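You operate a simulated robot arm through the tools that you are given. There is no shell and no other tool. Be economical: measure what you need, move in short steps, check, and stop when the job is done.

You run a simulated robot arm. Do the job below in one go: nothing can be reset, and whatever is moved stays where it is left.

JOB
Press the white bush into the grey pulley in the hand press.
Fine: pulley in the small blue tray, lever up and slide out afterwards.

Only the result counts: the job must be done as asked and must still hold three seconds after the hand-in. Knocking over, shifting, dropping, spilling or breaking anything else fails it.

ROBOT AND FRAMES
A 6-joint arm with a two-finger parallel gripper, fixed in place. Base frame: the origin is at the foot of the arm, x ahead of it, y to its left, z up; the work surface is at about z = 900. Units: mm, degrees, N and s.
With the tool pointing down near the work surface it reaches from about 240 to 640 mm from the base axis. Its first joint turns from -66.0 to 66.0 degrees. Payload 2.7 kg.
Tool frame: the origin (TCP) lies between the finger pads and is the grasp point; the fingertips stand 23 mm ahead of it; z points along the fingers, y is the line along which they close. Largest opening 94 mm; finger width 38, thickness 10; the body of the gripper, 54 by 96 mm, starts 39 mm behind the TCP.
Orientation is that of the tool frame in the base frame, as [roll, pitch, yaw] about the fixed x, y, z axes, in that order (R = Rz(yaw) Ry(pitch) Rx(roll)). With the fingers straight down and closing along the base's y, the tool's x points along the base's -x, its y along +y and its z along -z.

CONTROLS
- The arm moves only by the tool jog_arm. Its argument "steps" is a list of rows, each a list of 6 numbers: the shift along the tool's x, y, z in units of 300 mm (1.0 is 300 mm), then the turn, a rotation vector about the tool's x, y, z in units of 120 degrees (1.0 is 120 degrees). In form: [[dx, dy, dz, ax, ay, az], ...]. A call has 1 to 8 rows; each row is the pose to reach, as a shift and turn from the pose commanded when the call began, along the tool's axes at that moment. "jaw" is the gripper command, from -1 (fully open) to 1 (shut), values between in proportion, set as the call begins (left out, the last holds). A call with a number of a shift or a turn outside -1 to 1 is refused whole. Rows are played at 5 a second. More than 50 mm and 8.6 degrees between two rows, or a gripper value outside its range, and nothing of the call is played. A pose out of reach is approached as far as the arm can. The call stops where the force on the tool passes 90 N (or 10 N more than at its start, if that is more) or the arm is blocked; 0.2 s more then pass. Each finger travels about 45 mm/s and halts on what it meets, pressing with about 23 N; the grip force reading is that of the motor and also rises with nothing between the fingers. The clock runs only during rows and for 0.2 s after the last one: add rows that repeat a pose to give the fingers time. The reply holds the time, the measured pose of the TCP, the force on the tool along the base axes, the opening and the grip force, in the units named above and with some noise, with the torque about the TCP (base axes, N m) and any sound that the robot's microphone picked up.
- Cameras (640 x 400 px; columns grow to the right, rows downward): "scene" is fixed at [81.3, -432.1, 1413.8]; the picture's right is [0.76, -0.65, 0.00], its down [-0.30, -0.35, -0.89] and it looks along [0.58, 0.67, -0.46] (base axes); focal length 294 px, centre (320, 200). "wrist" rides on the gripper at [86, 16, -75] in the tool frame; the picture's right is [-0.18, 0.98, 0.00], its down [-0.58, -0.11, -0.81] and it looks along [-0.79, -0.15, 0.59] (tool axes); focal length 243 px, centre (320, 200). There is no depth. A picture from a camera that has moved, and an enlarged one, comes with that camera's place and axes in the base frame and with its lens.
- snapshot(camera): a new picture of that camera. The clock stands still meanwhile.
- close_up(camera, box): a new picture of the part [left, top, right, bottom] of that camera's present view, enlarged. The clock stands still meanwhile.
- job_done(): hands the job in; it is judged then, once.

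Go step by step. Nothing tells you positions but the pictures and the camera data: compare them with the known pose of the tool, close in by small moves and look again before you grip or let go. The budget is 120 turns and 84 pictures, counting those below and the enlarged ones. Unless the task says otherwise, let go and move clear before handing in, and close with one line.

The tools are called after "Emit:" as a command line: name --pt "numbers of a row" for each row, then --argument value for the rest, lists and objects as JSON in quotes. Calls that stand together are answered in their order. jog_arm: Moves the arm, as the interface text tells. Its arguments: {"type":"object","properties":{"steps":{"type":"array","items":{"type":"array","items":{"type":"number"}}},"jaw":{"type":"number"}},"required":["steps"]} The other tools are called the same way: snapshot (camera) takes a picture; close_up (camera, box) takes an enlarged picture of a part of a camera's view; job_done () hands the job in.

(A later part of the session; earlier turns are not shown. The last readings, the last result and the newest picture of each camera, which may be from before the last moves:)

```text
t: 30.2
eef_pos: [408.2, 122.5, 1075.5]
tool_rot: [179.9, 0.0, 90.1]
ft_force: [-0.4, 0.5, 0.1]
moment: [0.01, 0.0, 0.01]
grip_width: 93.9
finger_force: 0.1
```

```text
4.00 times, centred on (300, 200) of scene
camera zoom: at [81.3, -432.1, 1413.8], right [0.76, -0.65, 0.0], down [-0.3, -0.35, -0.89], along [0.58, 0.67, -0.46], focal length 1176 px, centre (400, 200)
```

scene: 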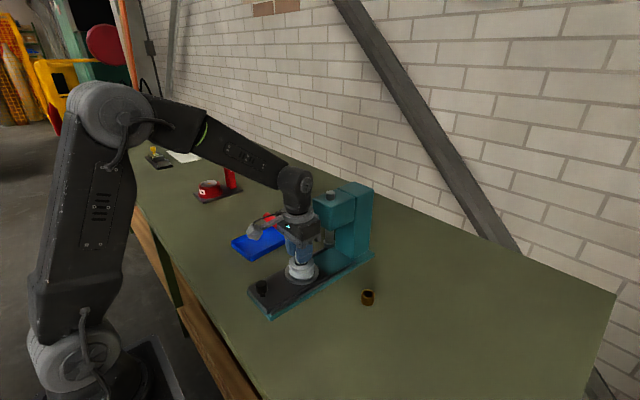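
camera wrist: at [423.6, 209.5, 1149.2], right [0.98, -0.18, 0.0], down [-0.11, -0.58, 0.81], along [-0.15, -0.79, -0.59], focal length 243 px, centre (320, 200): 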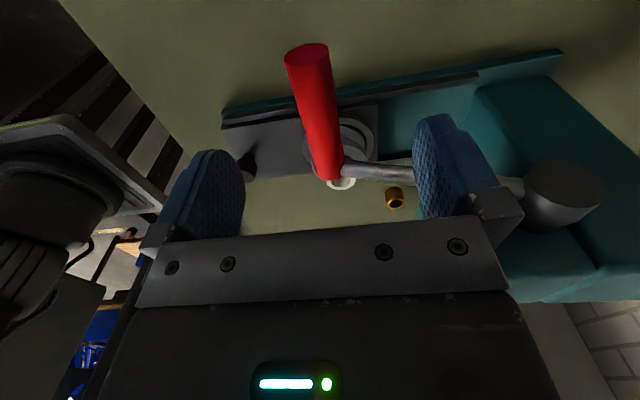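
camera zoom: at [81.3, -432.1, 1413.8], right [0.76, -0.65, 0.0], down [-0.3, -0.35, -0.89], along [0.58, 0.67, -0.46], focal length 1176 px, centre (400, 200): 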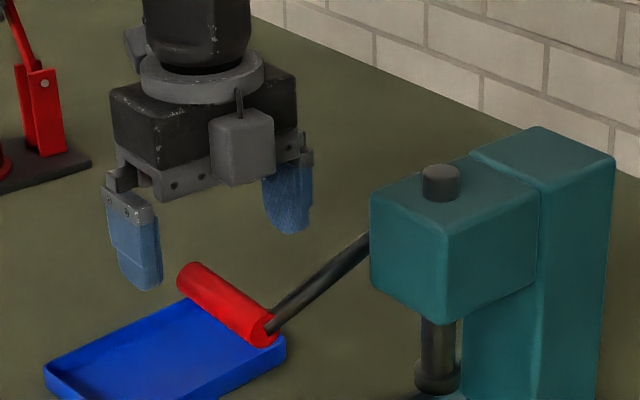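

Handle is centred between the fingers. Descend and grip.

Emit:
jog_arm --pt "0 0 0.06 0 0 0" --pt "0 0 0.12 0 0 0" --pt "0 0 0.175 0 0 0" --pt "0 0 0.175 0 0 0"

Emit:
jog_arm --pt "0 0 0 0 0 0" --pt "0 0 0 0 0 0" --pt "0 0 0 0 0 0" --pt "0 0 0 0 0 0" --pt "0 0 0 0 0 0" --pt "0 0 0 0 0 0" --jaw 1

Emit:
close_up --camera "scene" --box '[220, 170, 380, 270]'

```text
t: 31.2
eef_pos: [410.3, 121.7, 1023.0]
tool_rot: [179.9, -0.1, 90.0]
ft_force: [0.4, 0.2, 0.1]
moment: [0.0, -0.03, 0.0]
grip_width: 94.0
finger_force: 0.0
```

```text
t: 32.6
eef_pos: [408.3, 122.2, 1022.7]
tool_rot: [-180.0, 0.2, 90.0]
ft_force: [-8.7, 0.7, -4.0]
moment: [0.26, 0.0, 0.04]
grip_width: 22.8
finger_force: 44.9
```

```text
4.00 times, centred on (300, 220) of scene
camera zoom: at [81.1, -432.1, 1413.8], right [0.76, -0.65, 0.0], down [-0.3, -0.35, -0.89], along [0.58, 0.67, -0.46], focal length 1176 px, centre (400, 120)
```

zoom: 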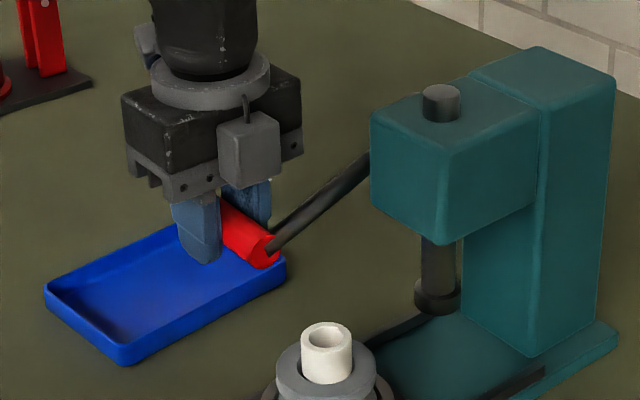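

Gripped (22.8 mm). Now lift the lever along its arc.

Emit:
jog_arm --pt "0 -0.009 -0.036 0 0 0" --pt "0 -0.016 -0.072 0 0 0" --pt "0 -0.019 -0.11 0 0 0" --pt "0 -0.02 -0.15 0 0 0" --pt "0 -0.016 -0.19 0 0 0" --pt "0 -0.011 -0.226 0 0 0" --pt "0 -0.011 -0.226 0 0 0"

```text
t: 34.2
eef_pos: [401.7, 121.8, 1088.9]
tool_rot: [-179.1, 0.0, 89.8]
ft_force: [-46.8, 8.5, 3.1]
moment: [0.43, 0.35, 0.43]
grip_width: 22.6
finger_force: 45.1
```

Emit:
jog_arm --pt "0 -0.015 0 0 0 0" --pt "0 -0.012 -0.03 0 0 0" --pt "0 -0.006 -0.06 0 0 0" --pt "0 -0.006 -0.06 0 0 0"

Emit:
close_up --camera "scene" --box '[220, 150, 380, 250]'

```text
t: 35.2
eef_pos: [403.5, 122.4, 1107.5]
tool_rot: [179.8, -0.1, 89.9]
ft_force: [-7.3, 8.2, -3.5]
moment: [-0.18, 0.41, 0.04]
grip_width: 22.7
finger_force: 44.6
```

```text
4.00 times, centred on (300, 200) of scene
camera zoom: at [81.2, -431.8, 1413.9], right [0.76, -0.65, 0.0], down [-0.3, -0.35, -0.89], along [0.58, 0.67, -0.46], focal length 1176 px, centre (400, 200)
```

zoom: 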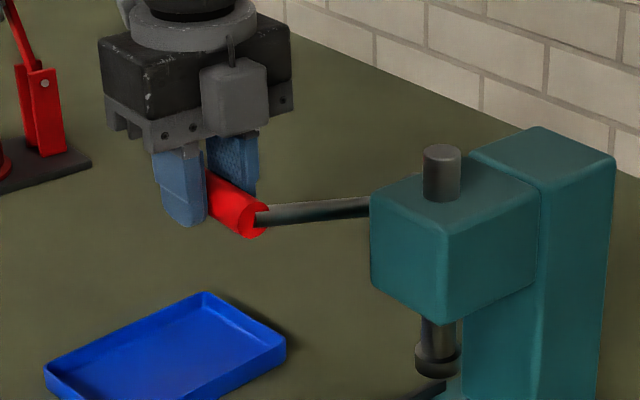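

Emit:
jog_arm --pt "0 0.01 -0.025 0 0 0" --pt "0 0.02 -0.05 0 0 0" --pt "0 0.031 -0.072 0 0 0" --pt "0 0.044 -0.094 0 0 0" --pt "0 0.044 -0.094 0 0 0"

```text
t: 36.4
eef_pos: [414.6, 122.3, 1136.9]
tool_rot: [-179.8, 0.1, 90.0]
ft_force: [-36.4, 5.7, 15.2]
moment: [0.21, 0.58, -0.1]
grip_width: 22.6
finger_force: 44.8
```

Emit:
jog_arm --pt "0 -0.01 0 0 0 0" --pt "0 -0.005 -0.02 0 0 0" --pt "0 0.004 -0.04 0 0 0" --pt "0 0.004 -0.04 0 0 0"

Emit:
close_up --camera "scene" --box '[220, 150, 380, 250]'

```text
t: 37.4
eef_pos: [419.7, 120.7, 1146.6]
tool_rot: [179.8, 0.0, 90.0]
ft_force: [10.0, 8.2, -13.5]
moment: [-0.37, 0.21, 0.04]
grip_width: 22.4
finger_force: 44.9
```

```text
4.00 times, centred on (300, 200) of scene
camera zoom: at [81.9, -431.8, 1413.8], right [0.76, -0.65, 0.0], down [-0.3, -0.35, -0.89], along [0.58, 0.67, -0.46], focal length 1176 px, centre (400, 200)
```

zoom: 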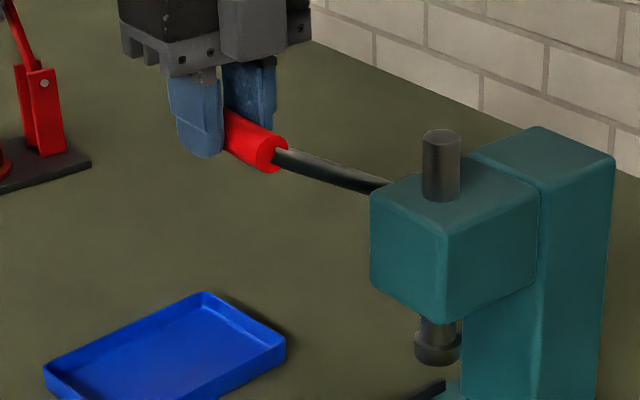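

A bit more to reach the original height.

Emit:
jog_arm --pt "0 0.008 -0.02 0 0 0" --pt "0 0.019 -0.04 0 0 0" --pt "0 0.032 -0.06 0 0 0" --pt "0 0.046 -0.08 0 0 0" --pt "0 0.046 -0.08 0 0 0"

Emit:
close_up --camera "scene" --box '[220, 150, 380, 250]'

```text
t: 38.6
eef_pos: [431.3, 122.3, 1166.7]
tool_rot: [-179.2, 0.2, 90.0]
ft_force: [3.0, 6.8, -40.9]
moment: [0.39, -0.04, -0.05]
grip_width: 22.6
finger_force: 44.9
```

```text
4.00 times, centred on (300, 200) of scene
camera zoom: at [82.0, -431.7, 1413.8], right [0.76, -0.65, 0.0], down [-0.3, -0.35, -0.89], along [0.58, 0.67, -0.46], focal length 1176 px, centre (400, 200)
```

zoom: 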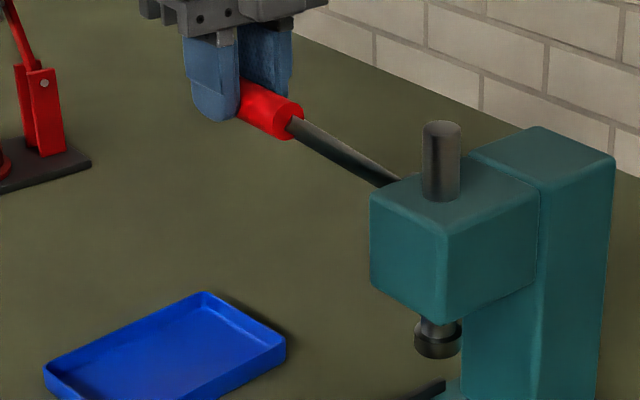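

Lever hit its upper stop, same as the original pose. Ease off, release, rise clear, and back away.

Emit:
jog_arm --pt "0 0 0.01 0 0 0" --pt "0 0 0.01 0 0 0" --pt "0 0 0.01 0 0 0" --pt "0 0 0.01 0 0 0" --pt "0 0 -0.1 0 0 0" --pt "0 0 -0.22 0 0 0" --pt "0 -0.14 -0.22 0 0 0" --pt "0 -0.28 -0.22 0 0 0" --jaw -1

Emit:
jog_arm --pt "0.04 -0.02 0 0 0 -0.0625" --pt "0.08 -0.04 0 0 0 -0.125" --pt "0.12 -0.06 0 0 0 -0.1875" --pt "0.17 -0.06 0 0 0 -0.25" --pt "0.2 -0.06 0 0 0 -0.3125" --pt "0.2 -0.06 0 0 0 -0.375" --pt "0.2 -0.06 0 0 0 -0.375"

Emit:
close_up --camera "scene" --box '[220, 150, 412, 270]'

```text
t: 40.4
eef_pos: [347.6, 120.2, 1235.8]
tool_rot: [-180.0, 0.1, 90.0]
ft_force: [0.5, 0.0, 0.0]
moment: [-0.02, 0.02, 0.0]
grip_width: 94.1
finger_force: 0.0
```

```text
t: 42.0
eef_pos: [331.2, 180.4, 1237.4]
tool_rot: [179.9, 0.2, 135.1]
ft_force: [-1.4, -0.3, -0.3]
moment: [-0.02, -0.01, -0.03]
grip_width: 94.0
finger_force: 0.1
```

```text
3.33 times, centred on (316, 210) of scene
camera zoom: at [81.3, -432.1, 1413.8], right [0.76, -0.65, 0.0], down [-0.3, -0.35, -0.89], along [0.58, 0.67, -0.46], focal length 980 px, centre (333, 167)
```

zoom: 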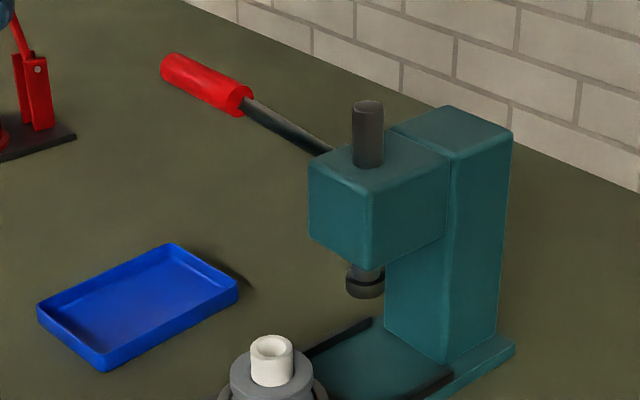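

Ram clears the bush top by roughly 9 mm. Turn back to yaw 180 and go above the knob.

Emit:
jog_arm --pt "-0.053 -0.073 0 0 0 -0.0625" --pt "-0.106 -0.146 0 0 0 -0.125" --pt "-0.159 -0.219 0 0 0 -0.1875" --pt "-0.212 -0.292 0 0 0 -0.25" --pt "-0.265 -0.365 0 0 0 -0.3125" --pt "-0.316 -0.438 0 0 0 -0.375" --pt "-0.316 -0.438 0 0 0 -0.375"

```text
t: 43.6
eef_pos: [305.8, 22.8, 1237.7]
tool_rot: [-180.0, 0.1, -179.9]
ft_force: [0.8, -0.9, -0.6]
moment: [-0.02, 0.02, -0.01]
grip_width: 94.1
finger_force: 0.0
```

Emit:
jog_arm --pt "0 -0.006 0.15 0 0 0" --pt "0 -0.006 0.3 0 0 0" --pt "0 -0.006 0.45 0 0 0" --pt "0 -0.006 0.6 0 0 0" --pt "0 -0.006 0.72 0 0 0" --pt "0 -0.006 0.75 0 0 0" --pt "0 -0.006 0.75 0 0 0"

Emit:
snapshot --camera "wrist"

```text
t: 45.2
eef_pos: [304.5, 21.5, 1011.4]
tool_rot: [180.0, 0.0, 180.0]
ft_force: [-0.6, -0.4, 0.5]
moment: [0.0, 0.05, 0.0]
grip_width: 94.0
finger_force: 0.0
```

```text
33 pictures are left
camera wrist: at [217.5, 36.8, 1085.9], right [0.18, 0.98, 0.0], down [0.58, -0.11, 0.81], along [0.79, -0.15, -0.59], focal length 243 px, centre (320, 200)
```

wrist: 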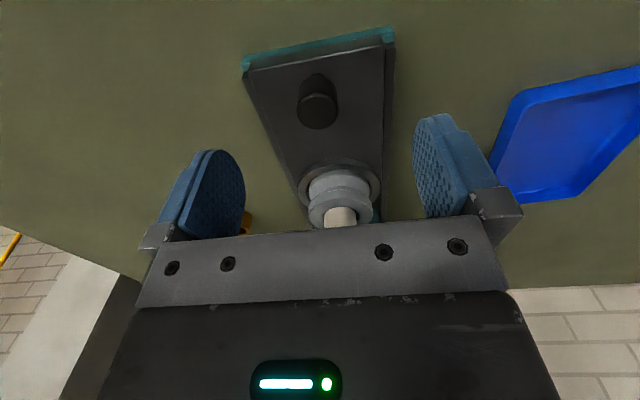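

Emit:
jog_arm --pt "0 0 0.06 0 0 0" --pt "0 0 0.12 0 0 0" --pt "0 0 0.173 0 0 0" --pt "0 0 0.173 0 0 0"

Emit:
jog_arm --pt "0 0 0 0 0 0" --pt "0 0 0 0 0 0" --pt "0 0 0 0 0 0" --pt "0 0 0 0 0 0" --pt "0 0 0 0 0 0" --pt "0 0 0 0 0 0" --jaw 1

```text
t: 46.2
eef_pos: [304.0, 19.0, 960.0]
tool_rot: [180.0, 0.1, 179.9]
ft_force: [0.2, 0.0, 0.6]
moment: [0.02, 0.01, -0.03]
grip_width: 93.7
finger_force: 0.1
```

```text
t: 47.6
eef_pos: [303.5, 19.3, 960.7]
tool_rot: [180.0, 0.0, 180.0]
ft_force: [0.2, 3.5, 0.2]
moment: [0.44, 0.05, -0.04]
grip_width: 24.8
finger_force: 44.8
```

Push the slide in gently (bush only loosely seated).

Emit:
jog_arm --pt "-0.012 0 0 0 0 0" --pt "-0.03 0 0 0 0 0" --pt "-0.05 0 0 0 0 0" --pt "-0.07 0 0 0 0 0" --pt "-0.09 0 0 0 0 0" --pt "-0.11 0 0 0 0 0" --pt "-0.125 0 0 0 0 0" --pt "-0.13 0 0 0 0 0"

Emit:
close_up --camera "scene" --box '[260, 210, 380, 285]'

```text
t: 49.4
eef_pos: [343.1, 19.5, 960.2]
tool_rot: [-179.8, -0.1, 179.9]
ft_force: [-1.8, -9.8, -15.8]
moment: [0.34, -1.3, -0.03]
grip_width: 24.9
finger_force: 44.9
```

```text
5.33 times, centred on (320, 248) of scene
camera zoom: at [81.4, -432.4, 1413.7], right [0.76, -0.65, 0.0], down [-0.3, -0.35, -0.89], along [0.58, 0.67, -0.46], focal length 1569 px, centre (320, -53)
```

zoom: 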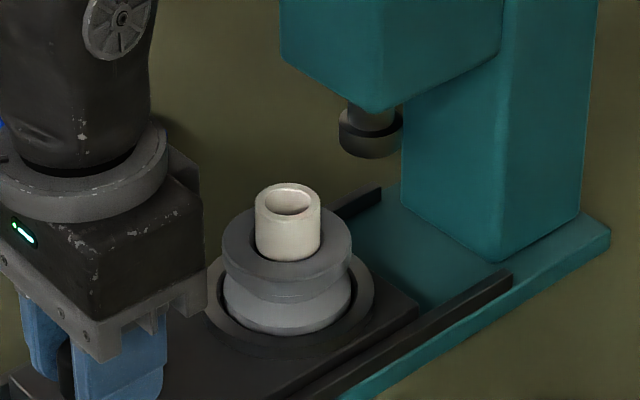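

Emit:
jog_arm --pt "-0.012 0 0 0 0 0" --pt "-0.03 0 0 0 0 0" --pt "-0.05 0 0 0 0 0" --pt "-0.07 0 0 0 0 0" --pt "-0.09 0 0 0 0 0" --pt "-0.11 0 0 0 0 0" --pt "-0.125 0 0 0 0 0" --pt "-0.13 0 0 0 0 0"

Emit:
close_up --camera "scene" --box '[260, 210, 380, 285]'

```text
t: 51.2
eef_pos: [382.9, 19.2, 959.9]
tool_rot: [180.0, 0.1, 180.0]
ft_force: [-2.4, -13.5, -8.9]
moment: [0.25, 1.32, 0.09]
grip_width: 25.0
finger_force: 44.8
```

```text
5.33 times, centred on (320, 248) of scene
camera zoom: at [81.4, -432.5, 1413.6], right [0.76, -0.65, 0.0], down [-0.3, -0.35, -0.89], along [0.58, 0.67, -0.46], focal length 1569 px, centre (320, -53)
```

zoom: 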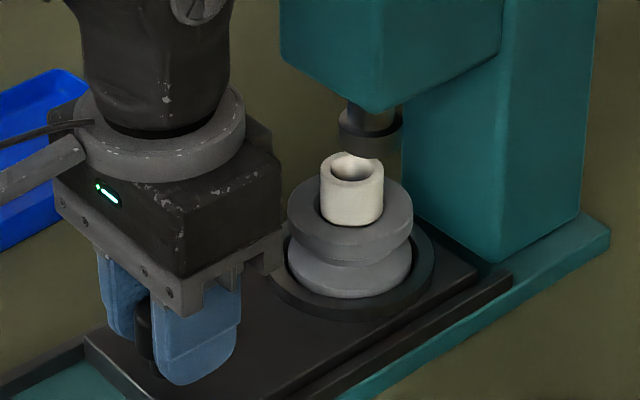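

Clearance is fine. Finish to the inner stop.

Emit:
jog_arm --pt "-0.01 0 0 0 0 0" --pt "-0.02 0 0 0 0 0" --pt "-0.03 0 0 0 0 0" --pt "-0.038 0 0 0 0 0" --pt "-0.038 0 0 0 0 0"

Emit:
close_up --camera "scene" --box '[260, 210, 380, 285]'

```text
t: 52.4
eef_pos: [393.8, 19.2, 960.9]
tool_rot: [-180.0, 0.1, -180.0]
ft_force: [0.0, -17.9, -6.4]
moment: [0.25, 0.6, 0.1]
grip_width: 24.6
finger_force: 44.5
```

```text
5.33 times, centred on (320, 248) of scene
camera zoom: at [81.5, -432.6, 1413.6], right [0.76, -0.65, 0.0], down [-0.3, -0.35, -0.89], along [0.58, 0.67, -0.46], focal length 1569 px, centre (320, -53)
```

zoom: 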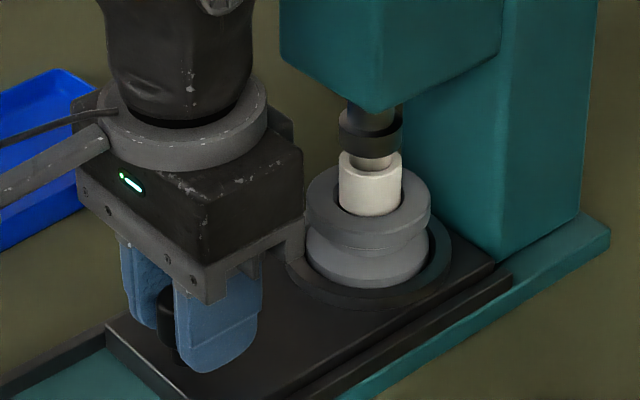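

Emit:
jog_arm --pt "-0.008 0 0 0 0 0" --pt "-0.016 0 0 0 0 0" --pt "-0.016 0 0 0 0 0"

```text
t: 53.2
eef_pos: [394.8, 20.0, 960.9]
tool_rot: [-180.0, -0.4, 180.0]
ft_force: [-34.8, -8.6, 19.0]
moment: [0.37, -0.07, -0.05]
grip_width: 24.7
finger_force: 45.1
```

Firm inner stop reached. Release, rise and back away, keeping clear of the lever.

Emit:
jog_arm --pt "0.008 0 0 0 0 0" --pt "0.008 0 0 0 0 0" --pt "0.008 0 0 0 0 0" --pt "0.008 0 0 0 0 0" --pt "0.008 0 -0.13 0 0 0" --pt "0.08 0 -0.25 0 0 0" --pt "0.17 0 -0.36 0 0 0" --pt "0.25 0 -0.48 0 0 0" --jaw -1

Emit:
jog_arm --pt "0 0.0567 -0.05 0 0 0.0625" --pt "0 0.1133 -0.1 0 0 0.125" --pt "0 0.17 -0.16 0 0 0.1875" --pt "0 0.2267 -0.22 0 0 0.25" --pt "0 0.2833 -0.28 0 0 0.3125" --pt "0 0.34 -0.35 0 0 0.375" --pt "0 0.34 -0.35 0 0 0.375"

Emit:
jog_arm --pt "0 0 0 0 0 0.0625" --pt "0 0 0 0 0 0.125" --pt "0 0 0 0 0 0.1875" --pt "0 0 0 0 0 0.25" --pt "0 0 0 0 0 0.3125" --pt "0 0 0 0 0 0.375" --pt "0 0 0 0 0 0.375"

Emit:
close_up --camera "scene" --box '[250, 160, 378, 240]'

```text
t: 55.0
eef_pos: [321.0, 19.2, 1103.7]
tool_rot: [180.0, 0.0, 179.9]
ft_force: [-0.1, 0.6, 0.0]
moment: [0.05, 0.01, -0.02]
grip_width: 93.9
finger_force: 0.1
```

```text
t: 56.6
eef_pos: [323.6, 123.0, 1209.2]
tool_rot: [179.9, 0.1, 134.9]
ft_force: [0.3, 0.3, 0.6]
moment: [0.03, 0.03, 0.02]
grip_width: 94.1
finger_force: 0.1
```

```text
t: 58.2
eef_pos: [323.9, 122.6, 1209.4]
tool_rot: [180.0, 0.0, 89.8]
ft_force: [-0.6, 0.5, 0.2]
moment: [0.01, 0.02, 0.02]
grip_width: 93.8
finger_force: 0.0
```

```text
5.00 times, centred on (314, 200) of scene
camera zoom: at [81.3, -432.1, 1413.8], right [0.76, -0.65, 0.0], down [-0.3, -0.35, -0.89], along [0.58, 0.67, -0.46], focal length 1471 px, centre (350, 200)
```

zoom: 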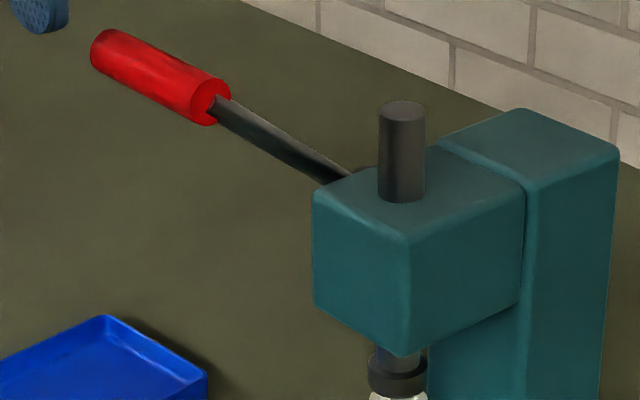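

Lever still up, slide in, bush under the ram. I go above the handle, straddle it so that the palm can push it down.

Emit:
jog_arm --pt "0 0 -0.09 0 0 0" --pt "0 0.12 -0.09 0 0 0" --pt "0 0.24 -0.09 0 0 0" --pt "0 0.357 -0.09 0 0 0" --pt "0 0.357 -0.09 0 0 0" --pt "0 0.357 0.04 0 0 0" --pt "0 0.357 0.16 0 0 0" --pt "0 0.357 0.16 0 0 0"

Emit:
snapshot --camera "wrist"

Emit:
close_up --camera "scene" --box '[220, 130, 380, 230]'

```text
t: 60.0
eef_pos: [431.9, 121.8, 1160.3]
tool_rot: [179.9, 0.0, 90.0]
ft_force: [0.7, -0.3, 0.3]
moment: [0.02, 0.0, -0.02]
grip_width: 94.1
finger_force: 0.0
```

```text
28 pictures are left
camera wrist: at [447.1, 208.3, 1235.4], right [0.98, -0.18, 0.0], down [-0.11, -0.58, 0.81], along [-0.15, -0.79, -0.59], focal length 243 px, centre (320, 200)
```

wrist: 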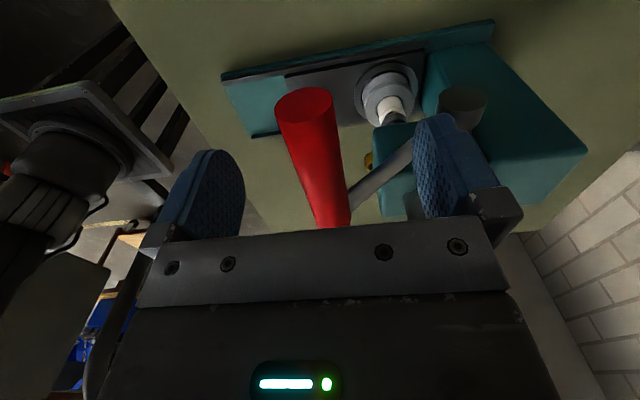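

```text
4.00 times, centred on (300, 180) of scene
camera zoom: at [81.3, -432.1, 1413.8], right [0.76, -0.65, 0.0], down [-0.3, -0.35, -0.89], along [0.58, 0.67, -0.46], focal length 1176 px, centre (400, 280)
```

zoom: 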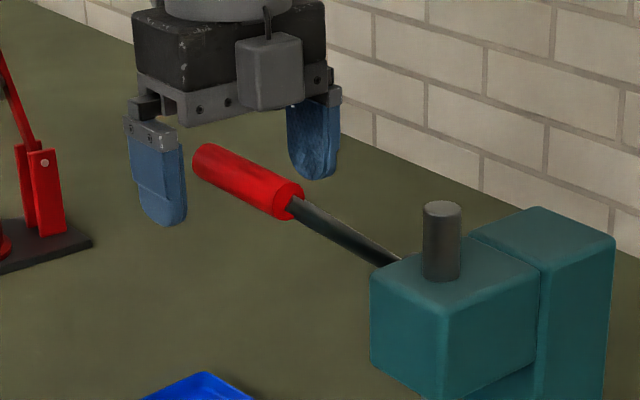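

Emit:
jog_arm --pt "0 0 0 0 0 0" --pt "0 0 0.02 0 0 0" --pt "0 0 0.04 0 0 0" --pt "0 0 0.06 0 0 0" --pt "0 0 0.08 0 0 0" --pt "0 0 0.08 0 0 0" --jaw 0.15

Emit:
close_up --camera "scene" --box '[220, 130, 380, 230]'

```text
t: 61.4
eef_pos: [431.0, 122.0, 1138.3]
tool_rot: [179.9, 0.0, 90.1]
ft_force: [-0.4, -0.3, -0.1]
moment: [0.02, 0.0, 0.0]
grip_width: 40.0
finger_force: 0.0
```

```text
4.00 times, centred on (300, 180) of scene
camera zoom: at [81.3, -432.1, 1413.8], right [0.76, -0.65, 0.0], down [-0.3, -0.35, -0.89], along [0.58, 0.67, -0.46], focal length 1176 px, centre (400, 280)
```

zoom: 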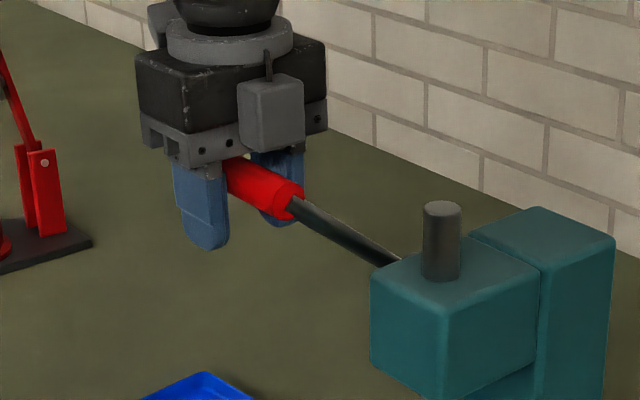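

Push the handle down along its arc to about first contact of the ram.

Emit:
jog_arm --pt "0 -0.006 0.02 0 0 0" --pt "0 -0.022 0.044 0 0 0" --pt "0 -0.042 0.074 0 0 0" --pt "0 -0.06 0.105 0 0 0" --pt "0 -0.075 0.137 0 0 0" --pt "0 -0.075 0.137 0 0 0"

Emit:
close_up --camera "scene" --box '[240, 160, 384, 250]'

```text
t: 62.8
eef_pos: [406.8, 122.2, 1096.9]
tool_rot: [179.9, 0.0, 90.0]
ft_force: [0.2, -0.1, 1.1]
moment: [-0.01, -0.05, -0.01]
grip_width: 40.0
finger_force: 0.1
```

```text
4.44 times, centred on (312, 205) of scene
camera zoom: at [81.3, -432.1, 1413.8], right [0.76, -0.65, 0.0], down [-0.3, -0.35, -0.89], along [0.58, 0.67, -0.46], focal length 1307 px, centre (356, 178)
```

zoom: 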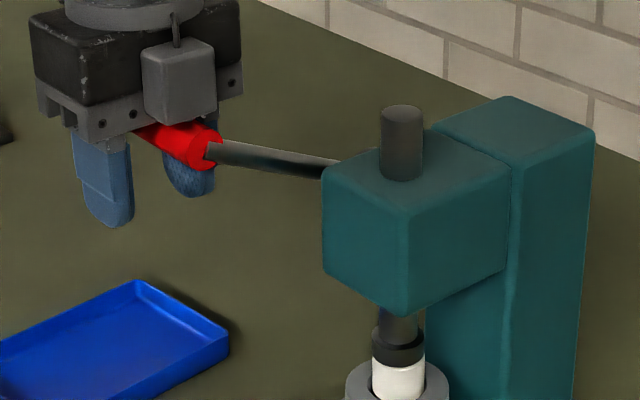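

Ram rests on the bush. Continue pressing.

Emit:
jog_arm --pt "0 -0.012 0.03 0 0 0" --pt "0 -0.02 0.06 0 0 0" --pt "0 -0.027 0.09 0 0 0" --pt "0 -0.03 0.12 0 0 0" --pt "0 -0.032 0.145 0 0 0" --pt "0 -0.032 0.145 0 0 0"

Emit:
close_up --camera "scene" --box '[240, 170, 384, 260]'

```text
t: 64.2
eef_pos: [397.7, 122.5, 1052.8]
tool_rot: [180.0, 0.0, 90.0]
ft_force: [0.8, 0.2, 0.2]
moment: [-0.04, 0.01, 0.02]
grip_width: 39.9
finger_force: 0.1
```

```text
4.44 times, centred on (312, 215) of scene
camera zoom: at [81.3, -432.1, 1413.8], right [0.76, -0.65, 0.0], down [-0.3, -0.35, -0.89], along [0.58, 0.67, -0.46], focal length 1307 px, centre (356, 133)
```

zoom: 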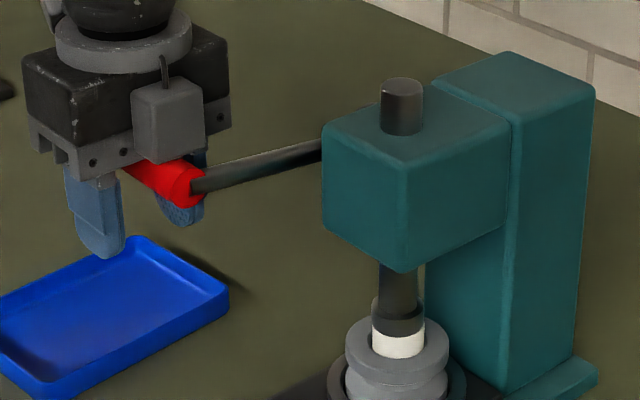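

The bush is going in. Continue.

Emit:
jog_arm --pt "0 0 0.03 0 0 0" --pt "0 0.002 0.06 0 0 0" --pt "0 0.006 0.09 0 0 0" --pt "0 0.011 0.12 0 0 0" --pt "0 0.018 0.15 0 0 0" --pt "0 0.018 0.15 0 0 0"

Emit:
close_up --camera "scene" --box '[240, 170, 384, 260]'

```text
t: 65.6
eef_pos: [403.5, 123.2, 1006.4]
tool_rot: [180.0, 0.0, 90.0]
ft_force: [1.0, -0.1, 0.1]
moment: [0.0, -0.04, 0.0]
grip_width: 39.9
finger_force: 0.1
```

```text
4.44 times, centred on (312, 215) of scene
camera zoom: at [81.3, -432.1, 1413.8], right [0.76, -0.65, 0.0], down [-0.3, -0.35, -0.89], along [0.58, 0.67, -0.46], focal length 1307 px, centre (356, 133)
```

zoom: 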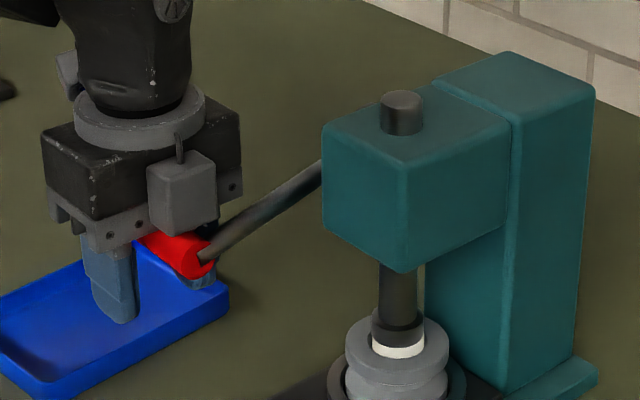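

Emit:
jog_arm --pt "0 0.008 0.025 0 0 0" --pt "0 0.017 0.05 0 0 0" --pt "0 0.028 0.075 0 0 0" --pt "0 0.04 0.1 0 0 0" --pt "0 0.04 0.1 0 0 0"

Emit:
close_up --camera "scene" --box '[240, 180, 384, 270]'

```text
t: 66.8
eef_pos: [415.4, 122.6, 979.4]
tool_rot: [180.0, -0.1, 90.0]
ft_force: [0.0, -0.8, 1.0]
moment: [-0.02, 0.02, 0.0]
grip_width: 39.8
finger_force: 0.1
```

```text
4.44 times, centred on (312, 225) of scene
camera zoom: at [81.3, -432.1, 1413.8], right [0.76, -0.65, 0.0], down [-0.3, -0.35, -0.89], along [0.58, 0.67, -0.46], focal length 1307 px, centre (356, 89)
```

zoom: 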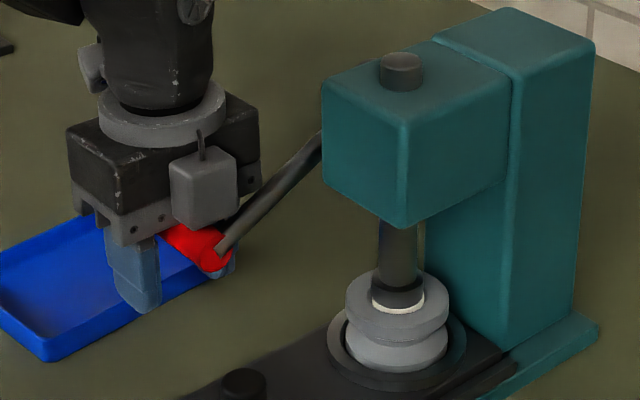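

Emit:
jog_arm --pt "0 0.009 0.014 0 0 0" --pt "0 0.019 0.028 0 0 0" --pt "0 0.03 0.042 0 0 0" --pt "0 0.04 0.054 0 0 0" --pt "0 0.04 0.054 0 0 0"

Emit:
close_up --camera "scene" --box '[280, 220, 376, 280]'

```text
t: 67.7
eef_pos: [421.0, 122.8, 972.0]
tool_rot: [-179.9, 0.0, 89.5]
ft_force: [-26.9, -3.3, 22.4]
moment: [-0.68, -1.5, -1.2]
grip_width: 40.1
finger_force: 0.0
stopped in row 4: the force on the tool passed its limit at 100 N (the readings are from after the stop); the commanded pose is now the measured one
```

```text
6.67 times, centred on (328, 250) of scene
camera zoom: at [80.2, -432.2, 1413.8], right [0.76, -0.65, 0.0], down [-0.3, -0.35, -0.89], along [0.58, 0.67, -0.46], focal length 1961 px, centre (267, -133)
```

zoom: 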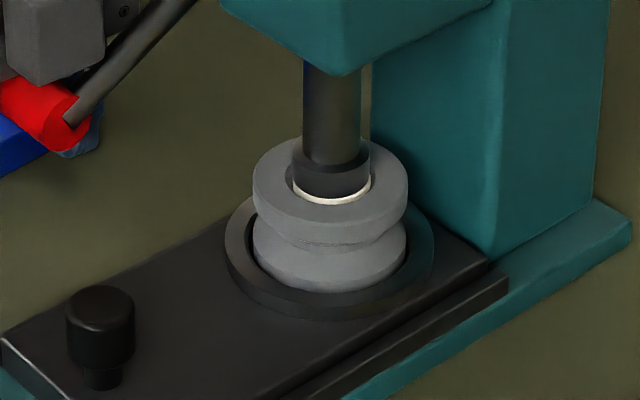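

Hard stop reached and the bush looks flush. One more check press straight down.

Emit:
jog_arm --pt "0 -0.005 0 0 0 0" --pt "0 -0.003 0.008 0 0 0" --pt "0 0 0.016 0 0 0" --pt "0 0.003 0.024 0 0 0" --pt "0 0.003 0.024 0 0 0"

```text
t: 68.7
eef_pos: [424.2, 122.7, 972.1]
tool_rot: [179.9, 0.1, 89.6]
ft_force: [-26.1, -2.2, 20.5]
moment: [-0.82, -1.52, -1.17]
grip_width: 39.9
finger_force: 0.0
stopped in row 4: the force on the tool passed its limit at 94 N (the readings are from after the stop); the commanded pose is now the measured one
```

Firm: bush fully pressed. Now raise the TCP to the handle and grip it for lifting.

Emit:
jog_arm --pt "0 0 -0.03 0 0 0" --pt "0 0 -0.075 0 0 0" --pt "0 0 -0.075 0 0 0"

Emit:
jog_arm --pt "0 0 0 0 0 0" --pt "0 0 0 0 0 0" --pt "0 0 0 0 0 0" --pt "0 0 0 0 0 0" --jaw 1

Emit:
close_up --camera "scene" --box '[240, 180, 384, 270]'

```text
t: 69.5
eef_pos: [424.5, 123.8, 994.0]
tool_rot: [179.8, -0.1, 89.9]
ft_force: [0.4, -0.5, 0.0]
moment: [0.01, 0.01, 0.0]
grip_width: 39.9
finger_force: 0.1
```

```text
t: 70.5
eef_pos: [420.3, 123.9, 992.1]
tool_rot: [-179.5, 0.1, 89.8]
ft_force: [-46.3, 7.0, 14.9]
moment: [-0.02, -0.11, 0.24]
grip_width: 28.9
finger_force: 23.2
```

```text
4.44 times, centred on (312, 225) of scene
camera zoom: at [79.8, -432.0, 1413.9], right [0.76, -0.65, 0.0], down [-0.3, -0.35, -0.89], along [0.58, 0.67, -0.46], focal length 1307 px, centre (356, 89)
```

zoom: 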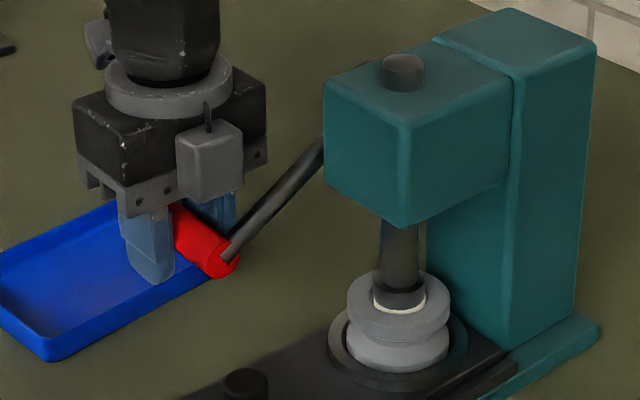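

Handle sits about 6 mm toward −x; shift to centre the grip.

Emit:
jog_arm --pt "0 -0.012 0 0 0 0" --pt "0 -0.024 0 0 0 0" --pt "0 -0.024 0 0 0 0" --pt "0 -0.024 0 0 0 0"

```text
t: 71.5
eef_pos: [416.8, 122.9, 993.2]
tool_rot: [179.8, 0.0, 89.9]
ft_force: [-9.3, 9.5, -8.9]
moment: [-0.48, 0.07, 0.57]
grip_width: 22.6
finger_force: 44.9
```

Emit:
jog_arm --pt "0 -0.018 -0.05 0 0 0" --pt "0 -0.031 -0.1 0 0 0" --pt "0 -0.043 -0.15 0 0 0" --pt "0 -0.051 -0.2 0 0 0" --pt "0 -0.056 -0.25 0 0 0" --pt "0 -0.057 -0.31 0 0 0" --pt "0 -0.057 -0.31 0 0 0"

```text
t: 73.0
eef_pos: [401.3, 122.8, 1087.9]
tool_rot: [179.3, -0.2, 89.7]
ft_force: [17.8, 8.9, -4.9]
moment: [0.24, 0.03, 0.75]
grip_width: 22.9
finger_force: 45.2
```

Emit:
jog_arm --pt "0 0.011 -0.063 0 0 0" --pt "0 0.026 -0.117 0 0 0" --pt "0 0.044 -0.163 0 0 0" --pt "0 0.068 -0.205 0 0 0" --pt "0 0.09 -0.24 0 0 0" --pt "0 0.1 -0.258 0 0 0" --pt "0 0.1 -0.258 0 0 0"

Emit:
close_up --camera "scene" --box '[240, 160, 384, 250]'

```text
t: 74.7
eef_pos: [432.9, 121.8, 1160.4]
tool_rot: [180.0, -0.1, 89.7]
ft_force: [25.8, 3.3, -39.1]
moment: [0.04, -0.06, 1.04]
grip_width: 22.7
finger_force: 45.2
```

```text
4.44 times, centred on (312, 205) of scene
camera zoom: at [82.7, -431.9, 1413.7], right [0.76, -0.65, 0.0], down [-0.3, -0.35, -0.89], along [0.58, 0.67, -0.46], focal length 1307 px, centre (356, 178)
```

zoom: 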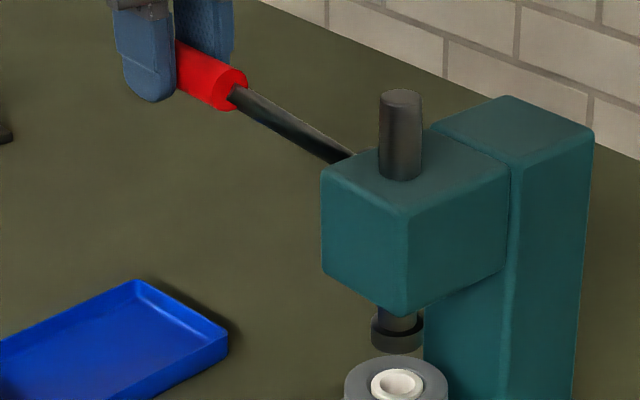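

Lever is up, bush is flush in the pulley. Release, retreat and go back to the knob.

Emit:
jog_arm --pt "0 -0.007 0.012 0 0 0" --pt "0 -0.007 0.012 0 0 0" --pt "0 -0.007 0.012 0 0 0" --pt "0 -0.007 0.012 0 0 0" --pt "0 -0.007 -0.1 0 0 0" --pt "0 -0.007 -0.24 0 0 0" --pt "0 -0.14 -0.24 0 0 0" --pt "0 -0.28 -0.24 0 0 0" --jaw -1

Emit:
jog_arm --pt "-0.05 0 0 0 0 -0.0625" --pt "-0.1 0 0 0 0 -0.125" --pt "-0.15 0 0 0 0 -0.1875" --pt "-0.2 0 0 0 0 -0.25" --pt "-0.27 0 0 0 0 -0.3125" --pt "-0.337 0 0 0 0 -0.375" --pt "-0.337 0 0 0 0 -0.375"

Emit:
jog_arm --pt "0 0 0 0 0 -0.0625" --pt "0 0 0 0 0 -0.125" --pt "0 0 0 0 0 -0.1875" --pt "0 0 0 0 0 -0.25" --pt "0 0 0 0 0 -0.3125" --pt "0 0 0 0 0 -0.375" --pt "0 0 0 0 0 -0.375"

```text
t: 76.5
eef_pos: [345.0, 125.0, 1236.7]
tool_rot: [179.7, -0.2, 89.7]
ft_force: [-0.2, 0.1, 0.9]
moment: [0.03, -0.02, -0.02]
grip_width: 93.7
finger_force: 0.1
```

```text
t: 78.0
eef_pos: [344.8, 21.0, 1234.8]
tool_rot: [179.8, 0.2, 134.9]
ft_force: [0.3, -0.3, 0.5]
moment: [0.02, -0.01, -0.06]
grip_width: 94.0
finger_force: 0.2
```

```text
t: 79.7
eef_pos: [344.1, 23.3, 1235.9]
tool_rot: [179.9, 0.2, 179.9]
ft_force: [-0.2, -0.9, 0.3]
moment: [-0.02, -0.01, -0.05]
grip_width: 93.8
finger_force: 0.0
```

Emit:
jog_arm --pt "0 -0.005 0.15 0 0 0" --pt "0 -0.008 0.3 0 0 0" --pt "0 -0.008 0.45 0 0 0" --pt "0 -0.008 0.6 0 0 0" --pt "0 -0.008 0.73 0 0 0" --pt "-0.08 -0.008 0.75 0 0 0" --pt "-0.166 -0.008 0.75 0 0 0" --pt "-0.166 -0.008 0.75 0 0 0"

Emit:
snapshot --camera "wrist"

```text
t: 81.5
eef_pos: [394.1, 19.3, 1010.9]
tool_rot: [179.8, 0.2, 179.8]
ft_force: [0.5, 0.6, 0.0]
moment: [0.0, -0.02, 0.01]
grip_width: 93.8
finger_force: 0.1
```

```text
18 pictures are left
camera wrist: at [307.4, 35.4, 1084.8], right [0.19, 0.98, 0.0], down [0.58, -0.11, 0.81], along [0.79, -0.15, -0.59], focal length 243 px, centre (320, 200)
```

wrist: 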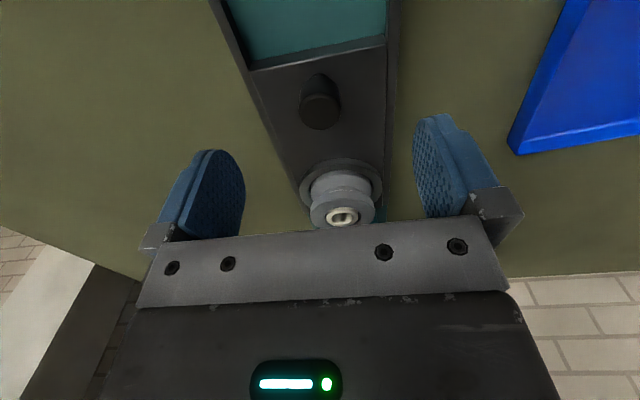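

Emit:
jog_arm --pt "0 0 0.06 0 0 0" --pt "0 0 0.12 0 0 0" --pt "0 0 0.17 0 0 0" --pt "0 0 0.17 0 0 0"

Emit:
jog_arm --pt "0 0 0 0 0 0" --pt "0 0 0 0 0 0" --pt "0 0 0 0 0 0" --pt "0 0 0 0 0 0" --pt "0 0 0 0 0 0" --pt "0 0 0 0 0 0" --jaw 1

Emit:
jog_arm --pt "0.03 0 0 0 0 0" --pt "0.06 0 0 0 0 0" --pt "0.1 0 0 0 0 0" --pt "0.14 0 0 0 0 0" --pt "0.18 0 0 0 0 0" --pt "0.22 0 0 0 0 0" --pt "0.25 0 0 0 0 0" --pt "0.27 0 0 0 0 0"

```text
t: 82.5
eef_pos: [394.6, 21.2, 959.6]
tool_rot: [179.9, 0.2, 179.8]
ft_force: [0.0, 0.1, -0.3]
moment: [0.0, 0.01, 0.0]
grip_width: 93.9
finger_force: 0.0
```

```text
t: 83.8
eef_pos: [394.8, 19.0, 959.3]
tool_rot: [-180.0, 0.3, 179.9]
ft_force: [0.2, -6.4, -0.5]
moment: [-0.48, -0.12, -0.02]
grip_width: 24.7
finger_force: 44.6
```

```text
t: 85.7
eef_pos: [314.1, 20.0, 960.1]
tool_rot: [179.9, 0.4, 179.8]
ft_force: [2.1, -8.6, 20.2]
moment: [-0.44, 1.3, -0.09]
grip_width: 24.9
finger_force: 44.7
```

Slide coming out; pull to the outer stop.

Emit:
jog_arm --pt "0.015 0 0 0 0 0" --pt "0.03 0 0 0 0 0" --pt "0.04 0 0 0 0 0" --pt "0.048 0 0 0 0 0" --pt "0.048 0 0 0 0 0"

```text
t: 86.8
eef_pos: [300.7, 20.0, 960.3]
tool_rot: [180.0, 0.5, 179.7]
ft_force: [1.6, -10.2, 32.3]
moment: [-0.52, -0.75, 0.14]
grip_width: 24.7
finger_force: 44.7
```

Emit:
jog_arm --pt "0.01 0 0 0 0 0" --pt "0.02 0 0 0 0 0" --pt "0.03 0 0 0 0 0" --pt "0.03 0 0 0 0 0"

Emit:
close_up --camera "scene" --box '[230, 200, 390, 300]'

```text
t: 87.8
eef_pos: [291.2, 21.2, 959.2]
tool_rot: [-180.0, 0.5, 179.9]
ft_force: [1.4, -15.4, 41.8]
moment: [-0.6, 0.42, 0.02]
grip_width: 24.9
finger_force: 45.1
```

```text
4.00 times, centred on (310, 250) of scene
camera zoom: at [81.0, -432.5, 1413.6], right [0.76, -0.65, 0.0], down [-0.3, -0.35, -0.89], along [0.58, 0.67, -0.46], focal length 1176 px, centre (360, 0)
```

zoom: 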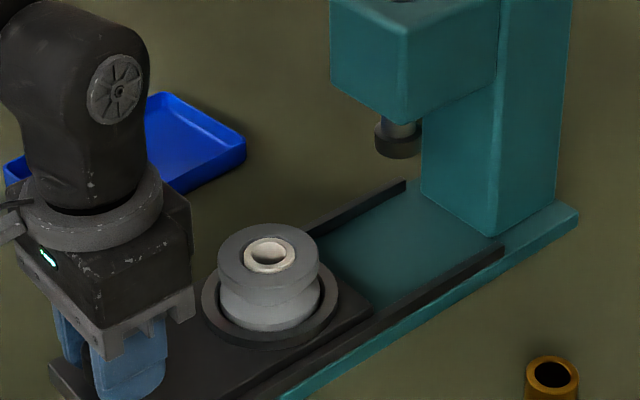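

Emit:
jog_arm --pt "0 0 -0.005 0 0 0" --pt "0.01 0 -0.005 0 0 0" --pt "0.02 0 -0.006 0 0 0" --pt "0.03 0 -0.007 0 0 0" --pt "0.03 0 -0.007 0 0 0"

```text
t: 89.0
eef_pos: [280.0, 20.8, 959.7]
tool_rot: [179.9, -0.1, 179.7]
ft_force: [2.2, -21.5, -17.0]
moment: [-0.4, -0.81, 0.15]
grip_width: 24.7
finger_force: 45.0
```

Emit:
jog_arm --pt "0.01 0 0 0 0 0" --pt "0.02 0 0 0 0 0" --pt "0.03 0 0 0 0 0" --pt "0.03 0 0 0 0 0"

Emit:
close_up --camera "scene" --box '[230, 200, 390, 300]'

```text
t: 90.0
eef_pos: [277.6, 20.2, 963.0]
tool_rot: [179.9, 0.8, 180.0]
ft_force: [37.2, -25.3, -11.8]
moment: [-0.44, 0.12, 0.14]
grip_width: 24.7
finger_force: 45.3
```

```text
4.00 times, centred on (310, 250) of scene
camera zoom: at [82.5, -432.8, 1413.5], right [0.76, -0.65, 0.0], down [-0.3, -0.35, -0.89], along [0.58, 0.67, -0.46], focal length 1176 px, centre (360, 0)
```

zoom: 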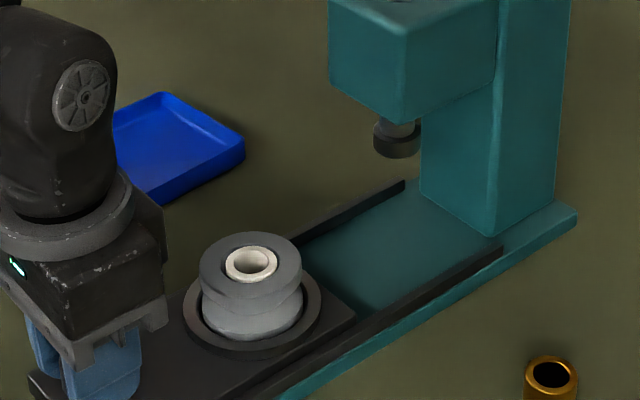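

Outer stop reached. Ease off, release the knob, rise and look at the pulley.

Emit:
jog_arm --pt "-0.01 0 0 0 0 0" --pt "-0.01 0 0 0 0 0" --pt "-0.01 0 0 0 0 0" --pt "-0.01 0 0 0 0 0" --pt "-0.01 0 -0.14 0 0 0" --pt "-0.06 0 -0.27 0 0 0" --pt "-0.11 0 -0.33 0 0 0" --pt "-0.11 0 -0.33 0 0 0" --jaw -1

Emit:
snapshot --camera "wrist"

```text
t: 91.8
eef_pos: [304.3, 18.7, 1060.9]
tool_rot: [180.0, 0.2, 179.8]
ft_force: [0.9, -0.1, 0.7]
moment: [0.01, -0.01, 0.02]
grip_width: 94.1
finger_force: 0.1
```

```text
15 pictures are left
camera wrist: at [217.4, 36.2, 1135.1], right [0.19, 0.98, 0.0], down [0.58, -0.11, 0.81], along [0.79, -0.15, -0.59], focal length 243 px, centre (320, 200)
```

wrist: 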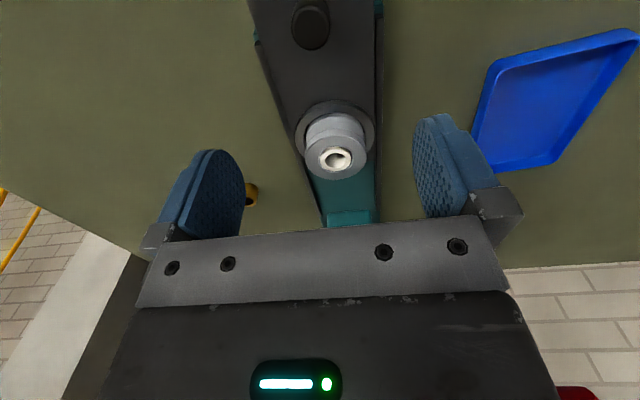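

Pulley at about (382.5,20). Move over it.

Emit:
jog_arm --pt "-0.09 0.002 0 0 0 0" --pt "-0.18 0.003 0 0 0 0" --pt "-0.261 0.004 0.05 0 0 0" --pt "-0.261 0.004 0.17 0 0 0" --pt "-0.261 0.004 0.17 0 0 0"

Emit:
snapshot --camera "wrist"

Emit:
close_up --camera "scene" --box '[240, 190, 368, 270]'

```text
t: 93.0
eef_pos: [384.0, 22.2, 1011.2]
tool_rot: [179.9, 0.2, 179.8]
ft_force: [0.0, 0.1, 0.1]
moment: [-0.05, 0.0, -0.01]
grip_width: 94.0
finger_force: 0.2
```

```text
14 pictures are left
camera wrist: at [297.3, 38.6, 1084.6], right [0.19, 0.98, 0.0], down [0.58, -0.11, 0.81], along [0.79, -0.15, -0.59], focal length 243 px, centre (320, 200)
```

wrist: 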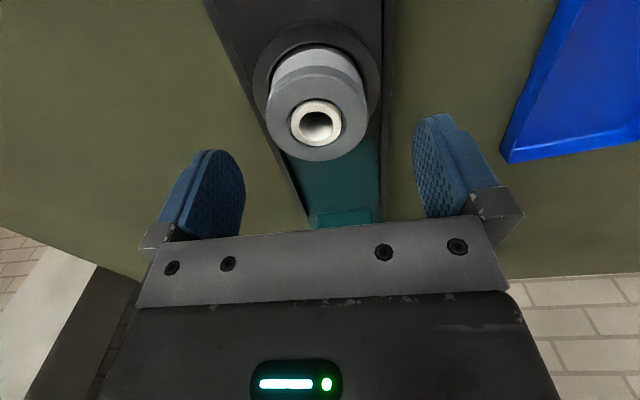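

```text
5.00 times, centred on (304, 230) of scene
camera zoom: at [81.3, -432.1, 1413.8], right [0.76, -0.65, 0.0], down [-0.3, -0.35, -0.89], along [0.58, 0.67, -0.46], focal length 1471 px, centre (400, 50)
```

zoom: 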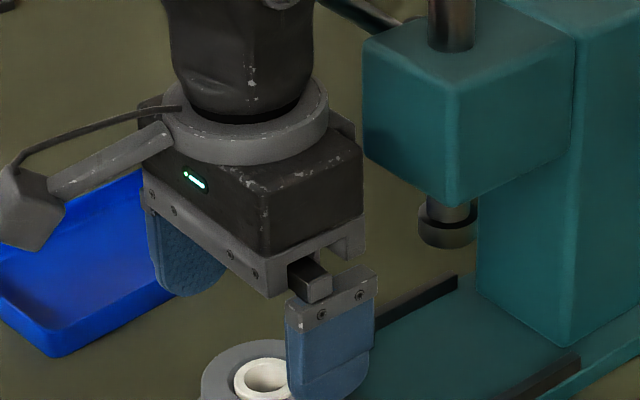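

Well centred. Descend and grip.

Emit:
jog_arm --pt "0.003 -0.003 0.06 0 0 0" --pt "0.003 -0.003 0.11 0 0 0" --pt "0.003 -0.003 0.157 0 0 0" --pt "0.003 -0.003 0.157 0 0 0"

Emit:
jog_arm --pt "0 0 0 0 0 0" --pt "0 0 0 0 0 0" --pt "0 0 0 0 0 0" --pt "0 0 0 0 0 0" --pt "0 0 0 0 0 0" --jaw 1

Emit:
close_up --camera "wrist" --box '[200, 60, 440, 210]'

```text
t: 94.0
eef_pos: [383.2, 21.1, 963.1]
tool_rot: [179.9, 0.3, 179.8]
ft_force: [-0.2, -1.0, 0.0]
moment: [0.0, -0.01, -0.01]
grip_width: 94.0
finger_force: 0.0
```

```text
t: 95.2
eef_pos: [382.6, 21.8, 962.4]
tool_rot: [179.9, 0.2, 179.9]
ft_force: [-0.6, 0.6, -0.1]
moment: [-0.03, -0.01, 0.01]
grip_width: 59.3
finger_force: 23.3
```

```text
2.67 times, centred on (320, 135) of wrist
camera zoom: at [295.8, 37.8, 1037.2], right [0.19, 0.98, 0.0], down [0.58, -0.11, 0.81], along [0.79, -0.15, -0.59], focal length 647 px, centre (320, 373)
```

zoom: 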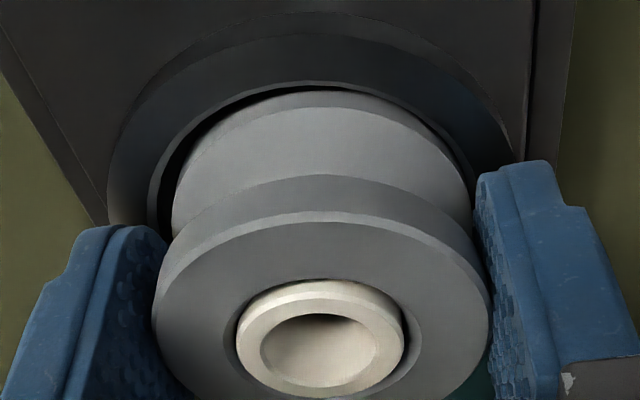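

Gripped (59.3 mm). Lift gently.

Emit:
jog_arm --pt "0 0 -0.03 0 0 0" --pt "0 0 -0.08 0 0 0" --pt "0 0 -0.14 0 0 0" --pt "0 0 -0.2 0 0 0" --pt "0 0 -0.2 0 0 0"

Emit:
snapshot --camera "scene"

```text
t: 96.5
eef_pos: [383.1, 22.6, 1024.0]
tool_rot: [179.9, 0.1, 179.8]
ft_force: [0.7, 0.1, -1.7]
moment: [0.02, 0.02, 0.05]
grip_width: 58.9
finger_force: 22.9
```

```text
11 pictures are left
```

scene: 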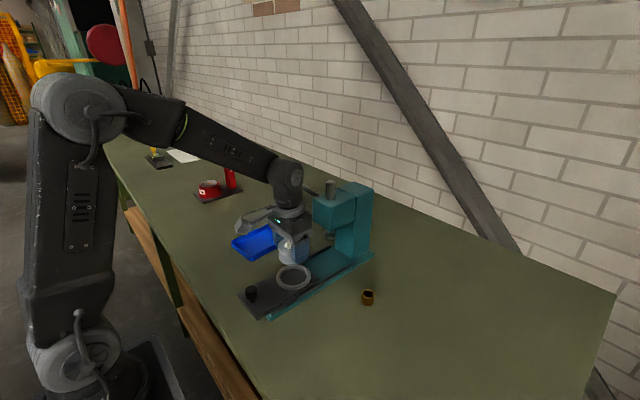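

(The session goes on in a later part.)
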